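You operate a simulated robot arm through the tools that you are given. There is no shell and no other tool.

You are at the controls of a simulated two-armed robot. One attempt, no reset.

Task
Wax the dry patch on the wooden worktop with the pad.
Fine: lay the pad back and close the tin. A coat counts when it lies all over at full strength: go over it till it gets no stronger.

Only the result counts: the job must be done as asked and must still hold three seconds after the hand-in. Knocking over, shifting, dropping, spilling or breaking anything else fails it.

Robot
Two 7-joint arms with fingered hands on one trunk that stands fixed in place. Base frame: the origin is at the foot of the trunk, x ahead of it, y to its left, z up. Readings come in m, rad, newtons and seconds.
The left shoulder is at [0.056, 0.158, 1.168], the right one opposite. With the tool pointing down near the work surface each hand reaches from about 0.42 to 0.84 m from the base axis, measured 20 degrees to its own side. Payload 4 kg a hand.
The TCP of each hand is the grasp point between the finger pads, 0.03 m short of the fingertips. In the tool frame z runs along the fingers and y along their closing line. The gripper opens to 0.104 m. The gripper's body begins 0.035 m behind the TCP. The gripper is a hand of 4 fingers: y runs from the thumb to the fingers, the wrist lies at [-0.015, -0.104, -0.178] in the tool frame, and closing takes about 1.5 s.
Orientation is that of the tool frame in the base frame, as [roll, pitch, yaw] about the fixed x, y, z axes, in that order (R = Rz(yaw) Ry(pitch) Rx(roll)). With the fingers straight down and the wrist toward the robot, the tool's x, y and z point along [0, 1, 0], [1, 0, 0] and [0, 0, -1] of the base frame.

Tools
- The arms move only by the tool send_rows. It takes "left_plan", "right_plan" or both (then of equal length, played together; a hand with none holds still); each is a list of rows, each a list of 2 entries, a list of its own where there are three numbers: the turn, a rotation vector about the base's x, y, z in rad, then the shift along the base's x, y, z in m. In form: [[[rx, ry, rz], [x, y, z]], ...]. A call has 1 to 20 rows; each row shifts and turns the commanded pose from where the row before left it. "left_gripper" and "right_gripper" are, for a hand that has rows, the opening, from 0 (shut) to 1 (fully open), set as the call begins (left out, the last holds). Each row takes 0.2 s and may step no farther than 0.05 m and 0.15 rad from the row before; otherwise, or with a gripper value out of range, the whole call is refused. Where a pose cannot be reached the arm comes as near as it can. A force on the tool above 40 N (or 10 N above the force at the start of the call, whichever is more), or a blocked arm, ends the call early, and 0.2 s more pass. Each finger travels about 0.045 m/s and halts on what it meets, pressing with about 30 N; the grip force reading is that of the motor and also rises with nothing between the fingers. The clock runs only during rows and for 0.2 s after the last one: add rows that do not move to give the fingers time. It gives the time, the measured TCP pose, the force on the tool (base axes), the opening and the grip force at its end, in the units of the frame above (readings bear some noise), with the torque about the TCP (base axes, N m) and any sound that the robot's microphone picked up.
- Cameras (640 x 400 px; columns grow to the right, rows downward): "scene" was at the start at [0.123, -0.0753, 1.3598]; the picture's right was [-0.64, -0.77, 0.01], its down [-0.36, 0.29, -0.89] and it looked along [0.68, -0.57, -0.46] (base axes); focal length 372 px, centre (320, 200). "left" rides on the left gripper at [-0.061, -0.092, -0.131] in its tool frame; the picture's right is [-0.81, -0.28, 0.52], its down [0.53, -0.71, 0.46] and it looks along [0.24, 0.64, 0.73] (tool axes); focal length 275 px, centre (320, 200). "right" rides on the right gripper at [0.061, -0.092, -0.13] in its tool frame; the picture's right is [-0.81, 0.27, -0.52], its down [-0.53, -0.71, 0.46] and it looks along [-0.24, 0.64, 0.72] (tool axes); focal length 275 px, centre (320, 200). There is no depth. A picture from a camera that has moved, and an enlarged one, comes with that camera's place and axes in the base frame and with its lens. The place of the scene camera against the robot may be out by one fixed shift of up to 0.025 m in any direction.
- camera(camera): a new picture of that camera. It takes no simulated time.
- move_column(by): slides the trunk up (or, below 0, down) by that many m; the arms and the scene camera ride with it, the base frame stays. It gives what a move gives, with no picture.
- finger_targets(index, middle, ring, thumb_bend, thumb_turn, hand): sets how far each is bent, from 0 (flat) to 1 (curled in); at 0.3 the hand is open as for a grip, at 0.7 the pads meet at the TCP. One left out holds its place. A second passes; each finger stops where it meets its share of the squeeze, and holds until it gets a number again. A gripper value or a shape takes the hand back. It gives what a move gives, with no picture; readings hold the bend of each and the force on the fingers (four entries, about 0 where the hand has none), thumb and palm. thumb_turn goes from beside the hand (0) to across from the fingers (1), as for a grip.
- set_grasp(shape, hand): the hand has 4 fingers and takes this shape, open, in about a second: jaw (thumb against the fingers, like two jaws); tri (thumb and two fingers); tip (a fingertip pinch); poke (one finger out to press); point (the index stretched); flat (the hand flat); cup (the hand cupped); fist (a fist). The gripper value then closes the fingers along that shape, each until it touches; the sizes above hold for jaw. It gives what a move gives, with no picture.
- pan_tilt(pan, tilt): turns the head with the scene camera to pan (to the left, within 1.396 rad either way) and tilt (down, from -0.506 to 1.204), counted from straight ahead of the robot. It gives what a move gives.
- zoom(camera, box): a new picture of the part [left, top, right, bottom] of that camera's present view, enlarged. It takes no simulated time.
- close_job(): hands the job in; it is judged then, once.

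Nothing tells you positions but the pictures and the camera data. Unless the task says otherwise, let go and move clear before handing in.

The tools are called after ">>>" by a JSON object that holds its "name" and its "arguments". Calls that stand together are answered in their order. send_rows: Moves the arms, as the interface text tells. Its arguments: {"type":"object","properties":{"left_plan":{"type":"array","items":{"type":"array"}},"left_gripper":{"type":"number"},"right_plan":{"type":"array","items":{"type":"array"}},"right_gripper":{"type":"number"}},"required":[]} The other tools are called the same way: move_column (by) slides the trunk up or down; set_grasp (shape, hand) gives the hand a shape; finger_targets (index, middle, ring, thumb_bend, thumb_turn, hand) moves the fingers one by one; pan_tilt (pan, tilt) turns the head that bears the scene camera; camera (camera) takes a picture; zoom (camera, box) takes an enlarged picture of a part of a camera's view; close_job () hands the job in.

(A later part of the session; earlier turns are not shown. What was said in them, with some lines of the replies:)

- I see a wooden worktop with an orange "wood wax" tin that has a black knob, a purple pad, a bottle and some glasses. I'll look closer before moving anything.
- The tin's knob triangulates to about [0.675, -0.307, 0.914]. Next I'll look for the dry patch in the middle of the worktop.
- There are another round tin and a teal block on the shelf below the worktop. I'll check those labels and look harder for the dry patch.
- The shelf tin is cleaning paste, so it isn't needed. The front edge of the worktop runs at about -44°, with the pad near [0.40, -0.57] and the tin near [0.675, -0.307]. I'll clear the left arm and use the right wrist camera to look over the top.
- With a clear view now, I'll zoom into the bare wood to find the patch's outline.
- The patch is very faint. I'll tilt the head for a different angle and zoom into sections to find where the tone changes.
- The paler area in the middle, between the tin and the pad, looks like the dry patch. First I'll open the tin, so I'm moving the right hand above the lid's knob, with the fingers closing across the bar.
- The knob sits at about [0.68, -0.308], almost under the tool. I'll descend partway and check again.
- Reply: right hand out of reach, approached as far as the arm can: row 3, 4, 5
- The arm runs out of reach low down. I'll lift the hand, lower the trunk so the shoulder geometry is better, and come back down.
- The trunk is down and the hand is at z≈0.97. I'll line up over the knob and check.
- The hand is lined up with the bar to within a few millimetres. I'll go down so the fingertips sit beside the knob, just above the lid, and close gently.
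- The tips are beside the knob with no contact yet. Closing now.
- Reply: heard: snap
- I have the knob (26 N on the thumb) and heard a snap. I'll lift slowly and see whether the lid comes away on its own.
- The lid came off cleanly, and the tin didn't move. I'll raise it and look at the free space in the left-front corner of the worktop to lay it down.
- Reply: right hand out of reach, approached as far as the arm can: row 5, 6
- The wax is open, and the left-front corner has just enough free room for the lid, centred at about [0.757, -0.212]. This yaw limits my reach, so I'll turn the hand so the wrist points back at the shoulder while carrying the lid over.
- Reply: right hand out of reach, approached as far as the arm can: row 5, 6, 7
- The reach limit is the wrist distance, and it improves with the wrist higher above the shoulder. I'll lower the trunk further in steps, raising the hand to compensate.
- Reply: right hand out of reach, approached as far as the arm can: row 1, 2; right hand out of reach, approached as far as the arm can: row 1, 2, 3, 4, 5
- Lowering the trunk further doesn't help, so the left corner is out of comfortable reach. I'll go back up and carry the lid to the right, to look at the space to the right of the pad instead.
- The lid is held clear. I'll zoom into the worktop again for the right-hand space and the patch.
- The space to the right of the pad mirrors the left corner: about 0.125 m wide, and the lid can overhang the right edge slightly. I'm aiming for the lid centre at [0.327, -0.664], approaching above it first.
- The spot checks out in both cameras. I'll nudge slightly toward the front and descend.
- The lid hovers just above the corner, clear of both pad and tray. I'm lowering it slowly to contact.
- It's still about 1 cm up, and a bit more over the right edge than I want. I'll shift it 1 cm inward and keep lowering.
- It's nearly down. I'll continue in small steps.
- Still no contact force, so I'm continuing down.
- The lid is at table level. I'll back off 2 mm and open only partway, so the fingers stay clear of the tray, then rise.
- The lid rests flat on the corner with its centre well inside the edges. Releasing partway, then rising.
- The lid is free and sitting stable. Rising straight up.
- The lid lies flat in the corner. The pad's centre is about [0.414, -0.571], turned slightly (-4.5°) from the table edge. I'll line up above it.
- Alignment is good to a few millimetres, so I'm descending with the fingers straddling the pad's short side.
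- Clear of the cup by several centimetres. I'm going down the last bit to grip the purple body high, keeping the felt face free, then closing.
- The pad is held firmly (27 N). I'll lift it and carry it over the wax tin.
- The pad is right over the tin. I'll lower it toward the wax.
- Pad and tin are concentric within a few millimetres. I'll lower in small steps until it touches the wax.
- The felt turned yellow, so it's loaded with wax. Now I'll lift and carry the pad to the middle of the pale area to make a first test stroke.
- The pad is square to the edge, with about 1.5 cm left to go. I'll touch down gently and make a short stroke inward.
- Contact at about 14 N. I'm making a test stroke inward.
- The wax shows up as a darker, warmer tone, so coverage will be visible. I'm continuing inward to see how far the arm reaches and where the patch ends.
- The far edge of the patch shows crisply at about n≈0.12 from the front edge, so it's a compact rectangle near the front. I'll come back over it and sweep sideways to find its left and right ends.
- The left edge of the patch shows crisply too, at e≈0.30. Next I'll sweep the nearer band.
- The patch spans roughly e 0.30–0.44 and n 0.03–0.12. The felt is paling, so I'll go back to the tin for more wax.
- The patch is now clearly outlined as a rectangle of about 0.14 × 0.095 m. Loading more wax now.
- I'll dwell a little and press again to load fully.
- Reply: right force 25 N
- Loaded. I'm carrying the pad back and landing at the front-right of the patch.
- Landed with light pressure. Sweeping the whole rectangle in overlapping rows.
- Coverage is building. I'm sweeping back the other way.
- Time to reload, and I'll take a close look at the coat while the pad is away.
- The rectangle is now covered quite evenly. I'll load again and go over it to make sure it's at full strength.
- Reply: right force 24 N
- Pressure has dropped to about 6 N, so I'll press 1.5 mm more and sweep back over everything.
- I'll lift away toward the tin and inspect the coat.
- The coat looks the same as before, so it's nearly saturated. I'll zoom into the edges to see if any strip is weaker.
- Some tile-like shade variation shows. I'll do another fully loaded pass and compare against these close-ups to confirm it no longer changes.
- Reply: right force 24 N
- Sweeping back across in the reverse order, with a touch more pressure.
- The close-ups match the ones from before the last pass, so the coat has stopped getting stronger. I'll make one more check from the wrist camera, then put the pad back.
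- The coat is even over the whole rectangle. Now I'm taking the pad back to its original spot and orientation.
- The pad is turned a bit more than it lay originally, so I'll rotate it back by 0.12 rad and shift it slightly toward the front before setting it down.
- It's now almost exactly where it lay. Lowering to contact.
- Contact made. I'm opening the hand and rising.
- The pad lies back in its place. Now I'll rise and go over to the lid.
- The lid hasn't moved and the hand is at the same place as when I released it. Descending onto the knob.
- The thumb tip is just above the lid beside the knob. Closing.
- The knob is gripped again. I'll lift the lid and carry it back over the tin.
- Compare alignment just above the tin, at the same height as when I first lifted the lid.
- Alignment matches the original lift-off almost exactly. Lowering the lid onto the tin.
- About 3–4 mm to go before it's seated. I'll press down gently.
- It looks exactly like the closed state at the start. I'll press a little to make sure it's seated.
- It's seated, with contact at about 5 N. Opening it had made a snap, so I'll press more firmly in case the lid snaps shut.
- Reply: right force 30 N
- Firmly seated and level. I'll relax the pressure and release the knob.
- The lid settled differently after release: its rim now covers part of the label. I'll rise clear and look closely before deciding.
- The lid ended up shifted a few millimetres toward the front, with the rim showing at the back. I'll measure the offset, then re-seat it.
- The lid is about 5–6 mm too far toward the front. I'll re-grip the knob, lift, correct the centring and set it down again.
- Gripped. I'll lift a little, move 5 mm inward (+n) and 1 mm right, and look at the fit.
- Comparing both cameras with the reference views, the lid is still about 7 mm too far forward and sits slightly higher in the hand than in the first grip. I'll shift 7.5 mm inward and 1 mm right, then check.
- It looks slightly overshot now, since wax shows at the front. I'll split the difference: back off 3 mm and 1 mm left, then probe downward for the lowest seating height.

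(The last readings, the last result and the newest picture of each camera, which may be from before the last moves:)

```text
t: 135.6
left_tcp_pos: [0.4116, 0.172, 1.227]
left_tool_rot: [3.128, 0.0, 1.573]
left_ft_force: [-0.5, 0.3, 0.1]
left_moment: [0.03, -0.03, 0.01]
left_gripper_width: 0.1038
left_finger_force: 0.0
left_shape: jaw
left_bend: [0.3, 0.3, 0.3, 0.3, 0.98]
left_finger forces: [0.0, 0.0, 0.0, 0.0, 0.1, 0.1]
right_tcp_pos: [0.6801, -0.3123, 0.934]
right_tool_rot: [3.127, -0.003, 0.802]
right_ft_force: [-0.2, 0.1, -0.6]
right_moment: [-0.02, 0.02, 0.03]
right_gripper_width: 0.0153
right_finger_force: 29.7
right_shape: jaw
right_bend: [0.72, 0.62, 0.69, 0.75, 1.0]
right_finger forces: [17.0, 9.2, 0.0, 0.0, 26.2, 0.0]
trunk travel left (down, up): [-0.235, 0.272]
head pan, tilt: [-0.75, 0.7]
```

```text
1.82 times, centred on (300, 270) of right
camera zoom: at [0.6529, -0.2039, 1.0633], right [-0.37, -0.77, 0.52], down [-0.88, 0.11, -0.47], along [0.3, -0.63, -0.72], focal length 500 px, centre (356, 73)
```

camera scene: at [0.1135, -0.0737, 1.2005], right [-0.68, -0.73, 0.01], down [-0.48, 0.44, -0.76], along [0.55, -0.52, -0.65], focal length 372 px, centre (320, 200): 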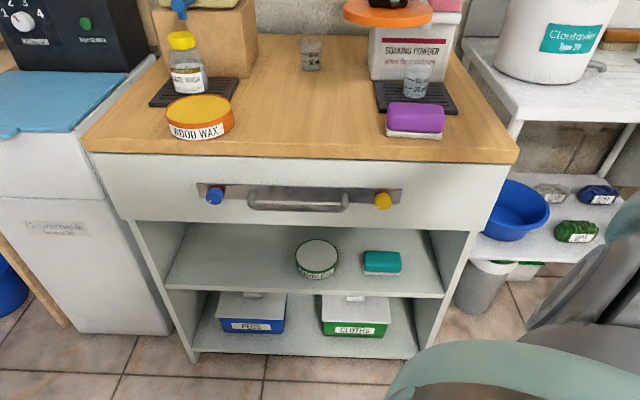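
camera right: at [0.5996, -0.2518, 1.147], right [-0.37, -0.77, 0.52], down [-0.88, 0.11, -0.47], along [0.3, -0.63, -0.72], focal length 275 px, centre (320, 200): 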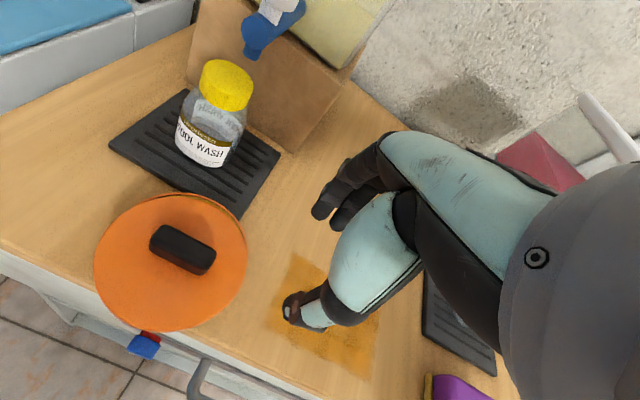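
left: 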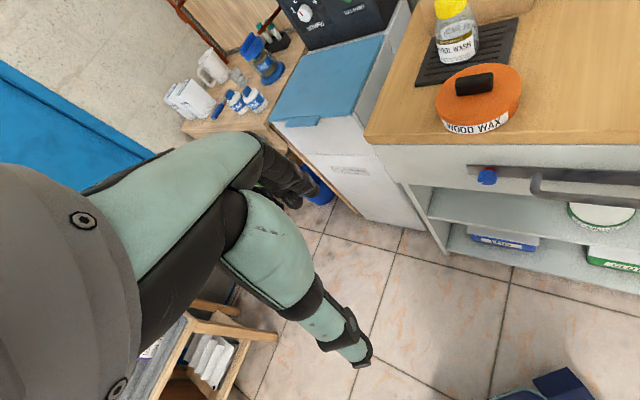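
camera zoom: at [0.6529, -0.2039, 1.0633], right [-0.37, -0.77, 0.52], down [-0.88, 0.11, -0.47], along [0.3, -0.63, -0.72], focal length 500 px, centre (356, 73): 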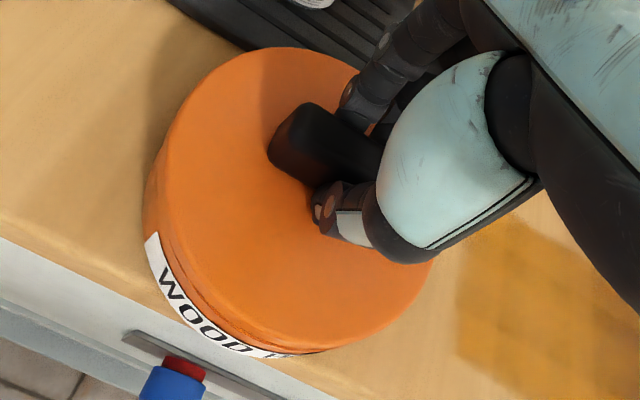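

Now both x and y match the closed reference for a lid about 5 mm up. Continuing straight down.

>>> {"name": "send_rows", "arguments": {"right_plan": [[[0, 0, 0], [0, 0, -0.002]], [[0, 0, 0], [0, 0, -0.0015]], [[0, 0, 0], [0, 0, -0.001]], [[0, 0, 0], [0, 0, 0]]]}}

>>> {"name": "zoom", "arguments": {"camera": "scene", "box": [165, 80, 245, 150]}}

>>> {"name": "zoom", "arguments": {"camera": "right", "box": [180, 160, 420, 380]}}

```text
t: 136.6
left_tcp_pos: [0.4121, 0.1726, 1.2253]
left_tool_rot: [3.13, 0.0, 1.572]
left_ft_force: [0.7, 0.6, 0.6]
left_moment: [0.02, 0.01, -0.03]
left_gripper_width: 0.1041
left_finger_force: 0.0
left_shape: jaw
left_bend: [0.3, 0.3, 0.3, 0.3, 0.98]
left_finger forces: [0.0, 0.1, 0.1, 0.0, 0.1, 0.1]
right_tcp_pos: [0.6793, -0.3121, 0.9301]
right_tool_rot: [3.128, -0.004, 0.803]
right_ft_force: [0.6, 0.9, 0.1]
right_moment: [0.0, 0.0, -0.01]
right_gripper_width: 0.0149
right_finger_force: 29.9
right_shape: jaw
right_bend: [0.72, 0.62, 0.69, 0.75, 1.0]
right_finger forces: [17.1, 9.3, 0.0, 0.0, 25.9, 0.0]
trunk travel left (down, up): [-0.235, 0.272]
head pan, tilt: [-0.75, 0.7]
```

```text
5.71 times, centred on (205, 115) of scene
camera zoom: at [0.113, -0.0747, 1.2005], right [-0.68, -0.73, 0.01], down [-0.48, 0.44, -0.76], along [0.55, -0.52, -0.65], focal length 2125 px, centre (977, 686)
```

zoom: 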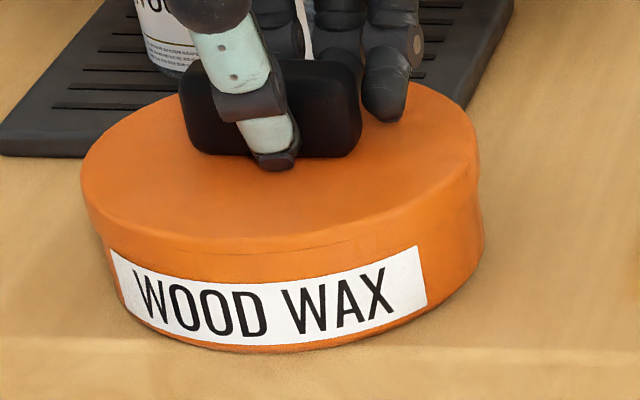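

```text
1.82 times, centred on (300, 270) of right
camera zoom: at [0.6524, -0.2032, 1.0592], right [-0.37, -0.77, 0.52], down [-0.88, 0.11, -0.47], along [0.3, -0.63, -0.72], focal length 500 px, centre (356, 73)
```

zoom: 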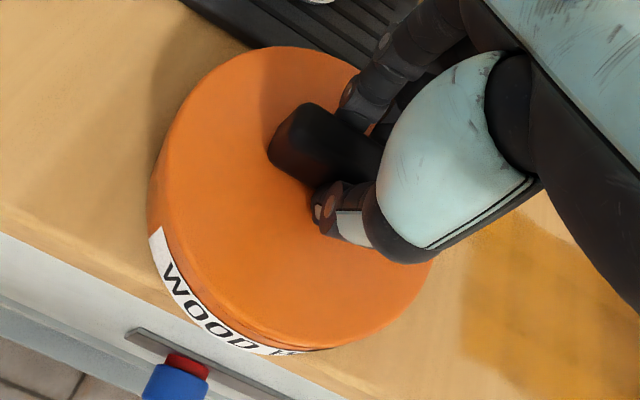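

>>> {"name": "send_rows", "arguments": {"right_plan": [[[0, 0, 0], [0, 0, -0.001]], [[0, 0, 0], [0, 0, -0.001]], [[0, 0, 0], [0, 0, -0.001]], [[0, 0, 0], [0, 0, 0]]]}}

>>> {"name": "zoom", "arguments": {"camera": "scene", "box": [165, 80, 245, 150]}}

>>> {"name": "zoom", "arguments": {"camera": "right", "box": [180, 160, 420, 380]}}

```text
t: 137.6
left_tcp_pos: [0.4094, 0.174, 1.2256]
left_tool_rot: [3.128, 0.002, 1.573]
left_ft_force: [-0.8, -0.4, -0.6]
left_moment: [0.0, 0.0, -0.01]
left_gripper_width: 0.1039
left_finger_force: 0.0
left_shape: jaw
left_bend: [0.3, 0.3, 0.3, 0.3, 0.98]
left_finger forces: [0.1, 0.0, 0.0, 0.1, 0.0, 0.1]
right_tcp_pos: [0.6781, -0.3124, 0.9297]
right_tool_rot: [3.126, -0.006, 0.802]
right_ft_force: [-2.7, 3.0, 8.3]
right_moment: [0.04, 0.08, -0.01]
right_gripper_width: 0.0151
right_finger_force: 30.2
right_shape: jaw
right_bend: [0.73, 0.62, 0.69, 0.75, 1.0]
right_finger forces: [16.8, 9.1, 0.1, 0.0, 31.1, 0.0]
trunk travel left (down, up): [-0.235, 0.272]
head pan, tilt: [-0.75, 0.7]
heard: snap
```

```text
5.71 times, centred on (205, 115) of scene
camera zoom: at [0.1114, -0.0737, 1.2007], right [-0.68, -0.73, 0.01], down [-0.48, 0.44, -0.76], along [0.55, -0.52, -0.65], focal length 2125 px, centre (977, 686)
```

zoom: 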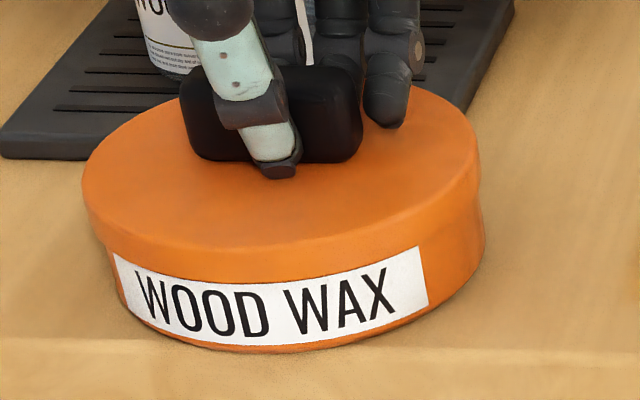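

```text
1.82 times, centred on (300, 270) of right
camera zoom: at [0.651, -0.2026, 1.0583], right [-0.37, -0.77, 0.52], down [-0.88, 0.11, -0.47], along [0.31, -0.63, -0.72], focal length 500 px, centre (356, 73)
```

zoom: 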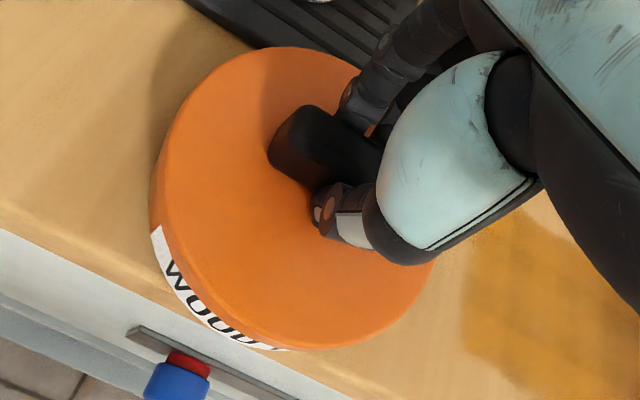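

A snap — the lid clicked shut, and the view matches the closed state. I'll relax the pressure gently and release.

>>> {"name": "send_rows", "arguments": {"right_plan": [[[0, 0, 0], [-0.0007, 0.0007, 0.001]], [[0, 0, 0], [0, 0, 0]]]}}

>>> {"name": "send_rows", "arguments": {"right_plan": [[[0, 0, 0], [0, 0, 0]], [[0, 0, 0], [0, 0, 0]], [[0, 0, 0], [0, 0, 0]], [[0, 0, 0], [0, 0, 0]], [[0, 0, 0], [0, 0, 0]]], "right_gripper": 0.55}}

>>> {"name": "zoom", "arguments": {"camera": "scene", "box": [165, 80, 245, 150]}}

>>> {"name": "zoom", "arguments": {"camera": "right", "box": [180, 160, 420, 380]}}

```text
t: 138.2
left_tcp_pos: [0.4101, 0.1725, 1.2268]
left_tool_rot: [3.128, -0.001, 1.574]
left_ft_force: [-0.1, 0.4, -0.1]
left_moment: [-0.02, 0.0, 0.05]
left_gripper_width: 0.1038
left_finger_force: 0.2
left_shape: jaw
left_bend: [0.3, 0.3, 0.3, 0.3, 0.98]
left_finger forces: [0.0, 0.1, 0.1, 0.0, 0.0, 0.0]
right_tcp_pos: [0.677, -0.3105, 0.9284]
right_tool_rot: [3.127, -0.002, 0.802]
right_ft_force: [1.4, 2.4, 8.3]
right_moment: [0.06, -0.02, 0.0]
right_gripper_width: 0.0153
right_finger_force: 30.2
right_shape: jaw
right_bend: [0.73, 0.62, 0.69, 0.75, 1.0]
right_finger forces: [18.6, 10.3, 0.0, 0.0, 29.2, 0.0]
trunk travel left (down, up): [-0.235, 0.272]
head pan, tilt: [-0.75, 0.7]
```

```text
t: 139.4
left_tcp_pos: [0.4108, 0.1721, 1.227]
left_tool_rot: [3.129, 0.001, 1.572]
left_ft_force: [0.1, -0.5, -0.1]
left_moment: [-0.01, 0.0, 0.03]
left_gripper_width: 0.1043
left_finger_force: 0.0
left_shape: jaw
left_bend: [0.3, 0.3, 0.3, 0.3, 0.98]
left_finger forces: [0.0, 0.1, 0.0, 0.0, 0.0, 0.0]
right_tcp_pos: [0.6775, -0.3124, 0.9282]
right_tool_rot: [3.129, -0.004, 0.801]
right_ft_force: [0.6, -2.7, 3.3]
right_moment: [0.06, 0.06, 0.04]
right_gripper_width: 0.0544
right_finger_force: 0.1
right_shape: jaw
right_bend: [0.74, 0.43, 0.39, 0.71, 1.0]
right_finger forces: [0.0, 0.0, 0.0, 0.1, 4.3, 0.1]
trunk travel left (down, up): [-0.235, 0.272]
head pan, tilt: [-0.75, 0.7]
```

```text
5.71 times, centred on (205, 115) of scene
camera zoom: at [0.1127, -0.0746, 1.2005], right [-0.68, -0.73, 0.01], down [-0.48, 0.44, -0.76], along [0.55, -0.52, -0.65], focal length 2125 px, centre (977, 686)
```

zoom: 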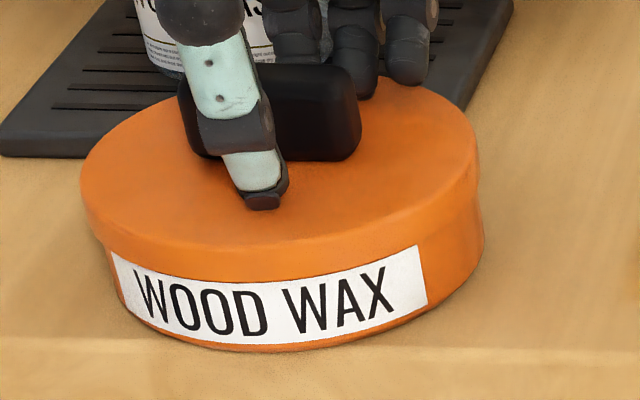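

```text
1.82 times, centred on (300, 270) of right
camera zoom: at [0.6511, -0.203, 1.0574], right [-0.37, -0.77, 0.52], down [-0.88, 0.11, -0.47], along [0.3, -0.63, -0.72], focal length 500 px, centre (356, 73)
```

zoom: 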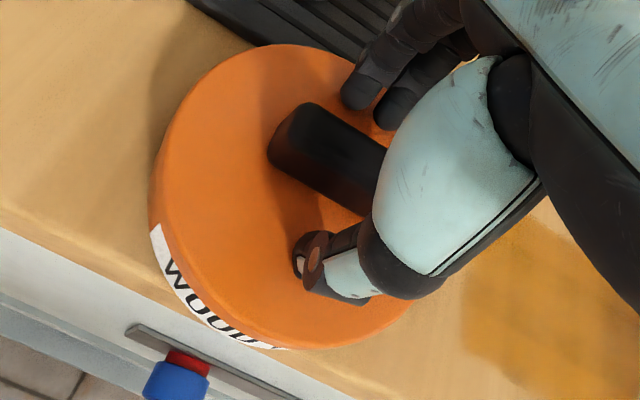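

The lid stays put this time. I'm rising straight up and clear of the tin.

>>> {"name": "send_rows", "arguments": {"right_plan": [[[0, 0, 0], [0, 0, 0.01]], [[0, 0, 0], [0, 0, 0.02]], [[0, 0, 0], [0, 0, 0.03]], [[0, 0, 0], [-0.01, -0.01, 0.03]], [[0, 0, 0], [-0.03, -0.02, 0.03]], [[0, 0, 0], [-0.04, -0.01, 0]], [[0, 0, 0], [-0.04, 0, 0]], [[0, 0, 0], [-0.04, 0, 0]], [[0, 0, 0], [0, 0, 0]]]}}

>>> {"name": "zoom", "arguments": {"camera": "scene", "box": [165, 80, 245, 150]}}

>>> {"name": "camera", "arguments": {"camera": "right"}}

>>> {"name": "camera", "arguments": {"camera": "scene"}}

```text
t: 141.4
left_tcp_pos: [0.413, 0.1728, 1.2251]
left_tool_rot: [3.132, 0.001, 1.573]
left_ft_force: [0.5, -1.2, -0.3]
left_moment: [0.02, -0.01, 0.0]
left_gripper_width: 0.1038
left_finger_force: 0.0
left_shape: jaw
left_bend: [0.3, 0.3, 0.3, 0.3, 0.98]
left_finger forces: [0.0, 0.0, 0.0, 0.0, 0.0, 0.0]
right_tcp_pos: [0.5181, -0.3535, 1.0468]
right_tool_rot: [3.13, -0.002, 0.801]
right_ft_force: [1.3, -0.5, 0.5]
right_moment: [0.0, 0.01, -0.04]
right_gripper_width: 0.0572
right_finger_force: 0.1
right_shape: jaw
right_bend: [0.74, 0.43, 0.39, 0.67, 1.0]
right_finger forces: [0.1, 0.0, 0.1, 0.1, 0.1, 0.0]
trunk travel left (down, up): [-0.235, 0.272]
head pan, tilt: [-0.75, 0.7]
```

```text
5.71 times, centred on (205, 115) of scene
camera zoom: at [0.1141, -0.0745, 1.2004], right [-0.68, -0.73, 0.01], down [-0.48, 0.44, -0.76], along [0.55, -0.52, -0.65], focal length 2125 px, centre (977, 686)
```

zoom: 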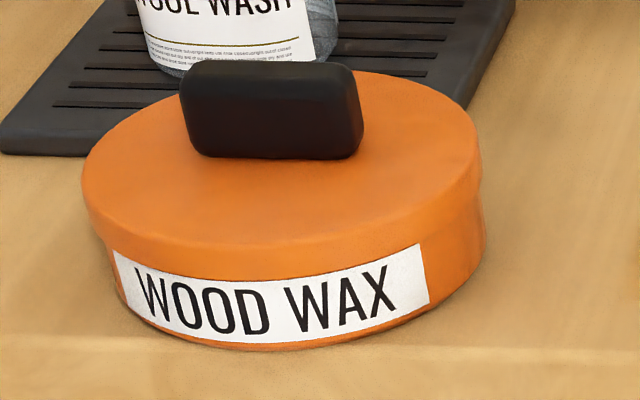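

```text
taken
camera right: at [0.4912, -0.2444, 1.1757], right [-0.37, -0.77, 0.52], down [-0.88, 0.11, -0.47], along [0.3, -0.63, -0.72], focal length 275 px, centre (320, 200)
```

right: 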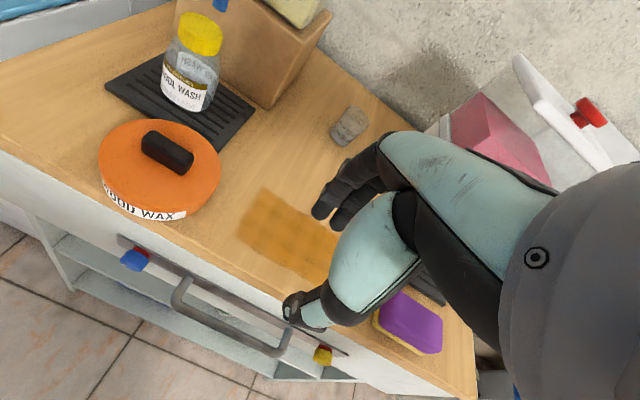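

```text
taken
camera scene: at [0.1141, -0.0745, 1.2004], right [-0.68, -0.73, 0.01], down [-0.48, 0.44, -0.76], along [0.55, -0.52, -0.65], focal length 372 px, centre (320, 200)
```

scene: 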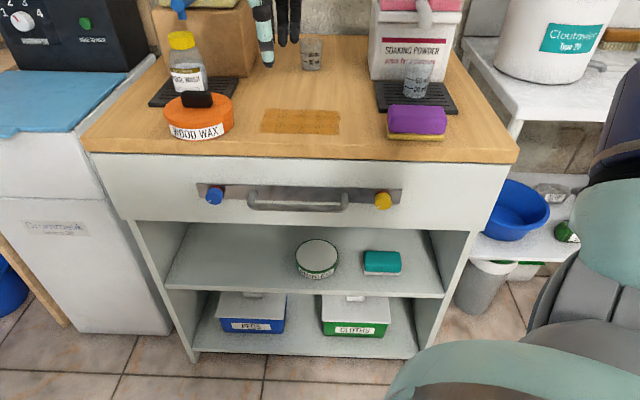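

The tin is closed and level, and the pad is in place. One last close look at the coat from both cameras.

>>> {"name": "zoom", "arguments": {"camera": "scene", "box": [255, 100, 345, 140]}}

>>> {"name": "zoom", "arguments": {"camera": "right", "box": [220, 170, 360, 300]}}

>>> {"name": "zoom", "arguments": {"camera": "right", "box": [80, 100, 240, 240]}}

```text
7.11 times, centred on (300, 120) of scene
camera zoom: at [0.1141, -0.0745, 1.2004], right [-0.68, -0.73, 0.01], down [-0.48, 0.44, -0.76], along [0.55, -0.52, -0.65], focal length 2645 px, centre (462, 769)
```

zoom: 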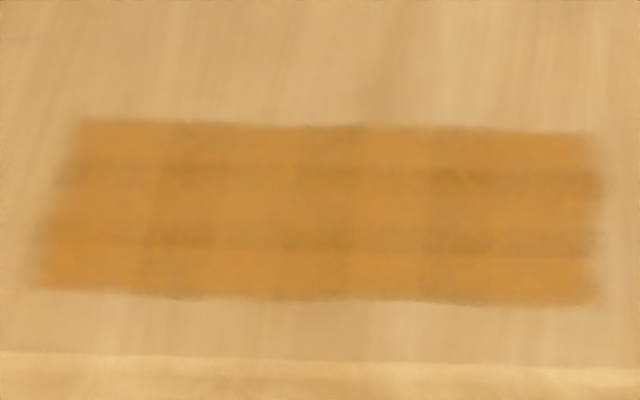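

```text
3.08 times, centred on (290, 235) of right
camera zoom: at [0.4912, -0.2444, 1.1757], right [-0.37, -0.77, 0.52], down [-0.88, 0.11, -0.47], along [0.3, -0.63, -0.72], focal length 847 px, centre (412, 92)
```

zoom: 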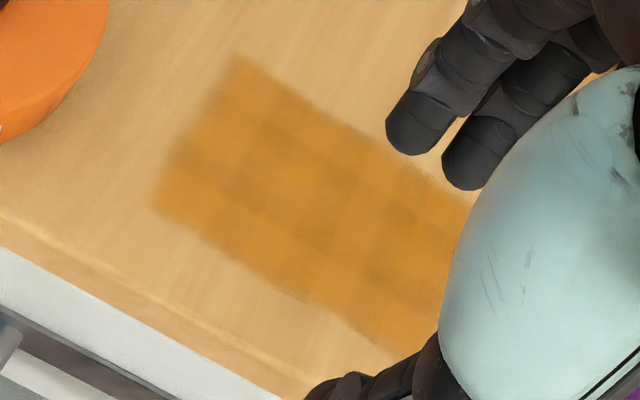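

```text
2.86 times, centred on (160, 170) of right
camera zoom: at [0.4912, -0.2444, 1.1757], right [-0.37, -0.77, 0.52], down [-0.88, 0.11, -0.47], along [0.3, -0.63, -0.72], focal length 786 px, centre (777, 286)
```

zoom: 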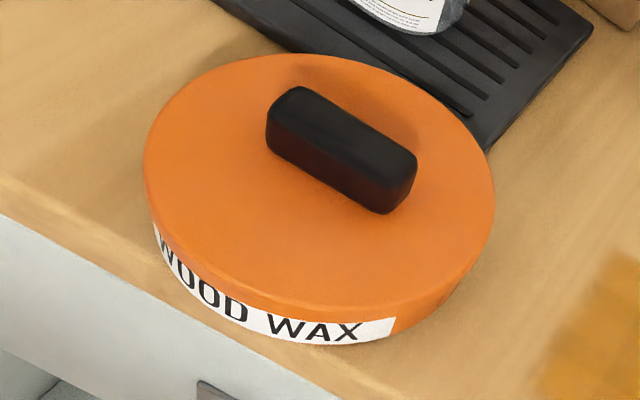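

Everything looks right: the coat is even, the lid is snapped shut and the pad is back. I'll pull the arm well clear and take a final look.

>>> {"name": "send_rows", "arguments": {"right_plan": [[[0, 0, 0], [-0.03, 0, 0.03]], [[0, 0, 0], [-0.04, 0, 0.02]], [[0, 0, 0], [-0.04, 0, 0.02]], [[0, 0, 0], [-0.03, 0, 0]], [[0, 0, 0], [0, 0, 0]], [[0, 0, 0], [0, 0, 0]]]}}

>>> {"name": "camera", "arguments": {"camera": "scene"}}

>>> {"name": "zoom", "arguments": {"camera": "scene", "box": [130, 30, 500, 170]}}

```text
t: 142.8
left_tcp_pos: [0.4099, 0.1722, 1.2257]
left_tool_rot: [3.13, 0.001, 1.573]
left_ft_force: [0.5, 0.3, -0.1]
left_moment: [-0.03, -0.04, 0.0]
left_gripper_width: 0.1035
left_finger_force: 0.0
left_shape: jaw
left_bend: [0.3, 0.3, 0.3, 0.3, 0.98]
left_finger forces: [0.1, 0.1, 0.1, 0.0, 0.0, 0.0]
right_tcp_pos: [0.3786, -0.351, 1.1195]
right_tool_rot: [3.128, -0.004, 0.802]
right_ft_force: [-0.4, 0.9, 0.1]
right_moment: [-0.02, -0.03, 0.01]
right_gripper_width: 0.057
right_finger_force: 0.1
right_shape: jaw
right_bend: [0.74, 0.43, 0.39, 0.67, 1.0]
right_finger forces: [0.0, 0.0, 0.1, 0.0, 0.0, 0.1]
trunk travel left (down, up): [-0.235, 0.272]
head pan, tilt: [-0.75, 0.7]
```

```text
taken
camera scene: at [0.1121, -0.0747, 1.2006], right [-0.68, -0.73, 0.01], down [-0.48, 0.44, -0.76], along [0.55, -0.52, -0.65], focal length 372 px, centre (320, 200)
```

scene: 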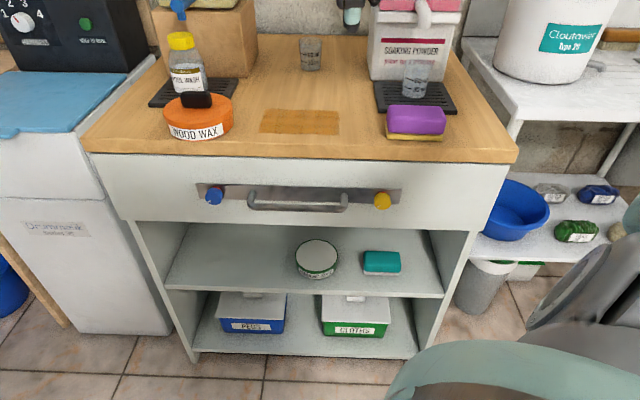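

```text
1.73 times, centred on (315, 100) of scene
camera zoom: at [0.1121, -0.0747, 1.2006], right [-0.68, -0.73, 0.01], down [-0.48, 0.44, -0.76], along [0.55, -0.52, -0.65], focal length 643 px, centre (329, 373)
```

zoom: 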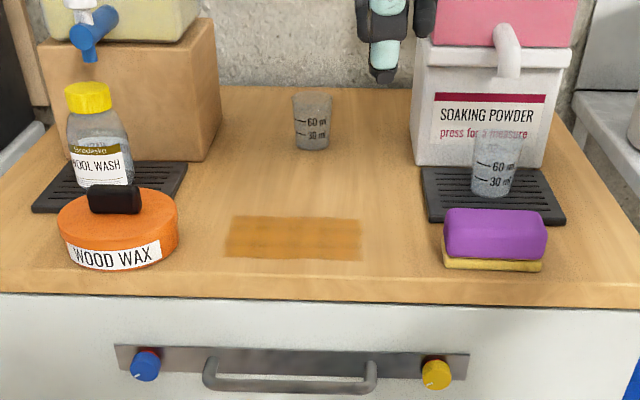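

The patch is evenly waxed, the tin is closed, the pad is back in its place, and nothing else has moved. Both hands are empty and clear, so I'm handing in.

>>> {"name": "close_job", "arguments": {}}

```text
The job is handed in.
```

The dry patch is waxed, the tin is closed and the pad is back where it lay. I've handed the job in but don't have the verdict.

- **Coat:** The patch is a rectangle of about 0.14 × 0.095 m near the front edge. I covered it in overlapping passes, loading the pad with wax four times. Close-ups before and after the last pass looked the same, so I judged it at full strength. Some faint tile-like shading remains. It didn't change with more wax, so I took it to be how the patch is drawn.
- **Tin:** On the first try the lid settled about 5 mm off-centre, so I lifted it and set it down again. The second time it snapped shut and stayed level after I let go.
- **Pad:** It lies within a few millimetres of its original spot, wax side down.
- **Everything else:** Nothing else moved, as far as the final pictures show, and both hands are empty and clear of the worktop.
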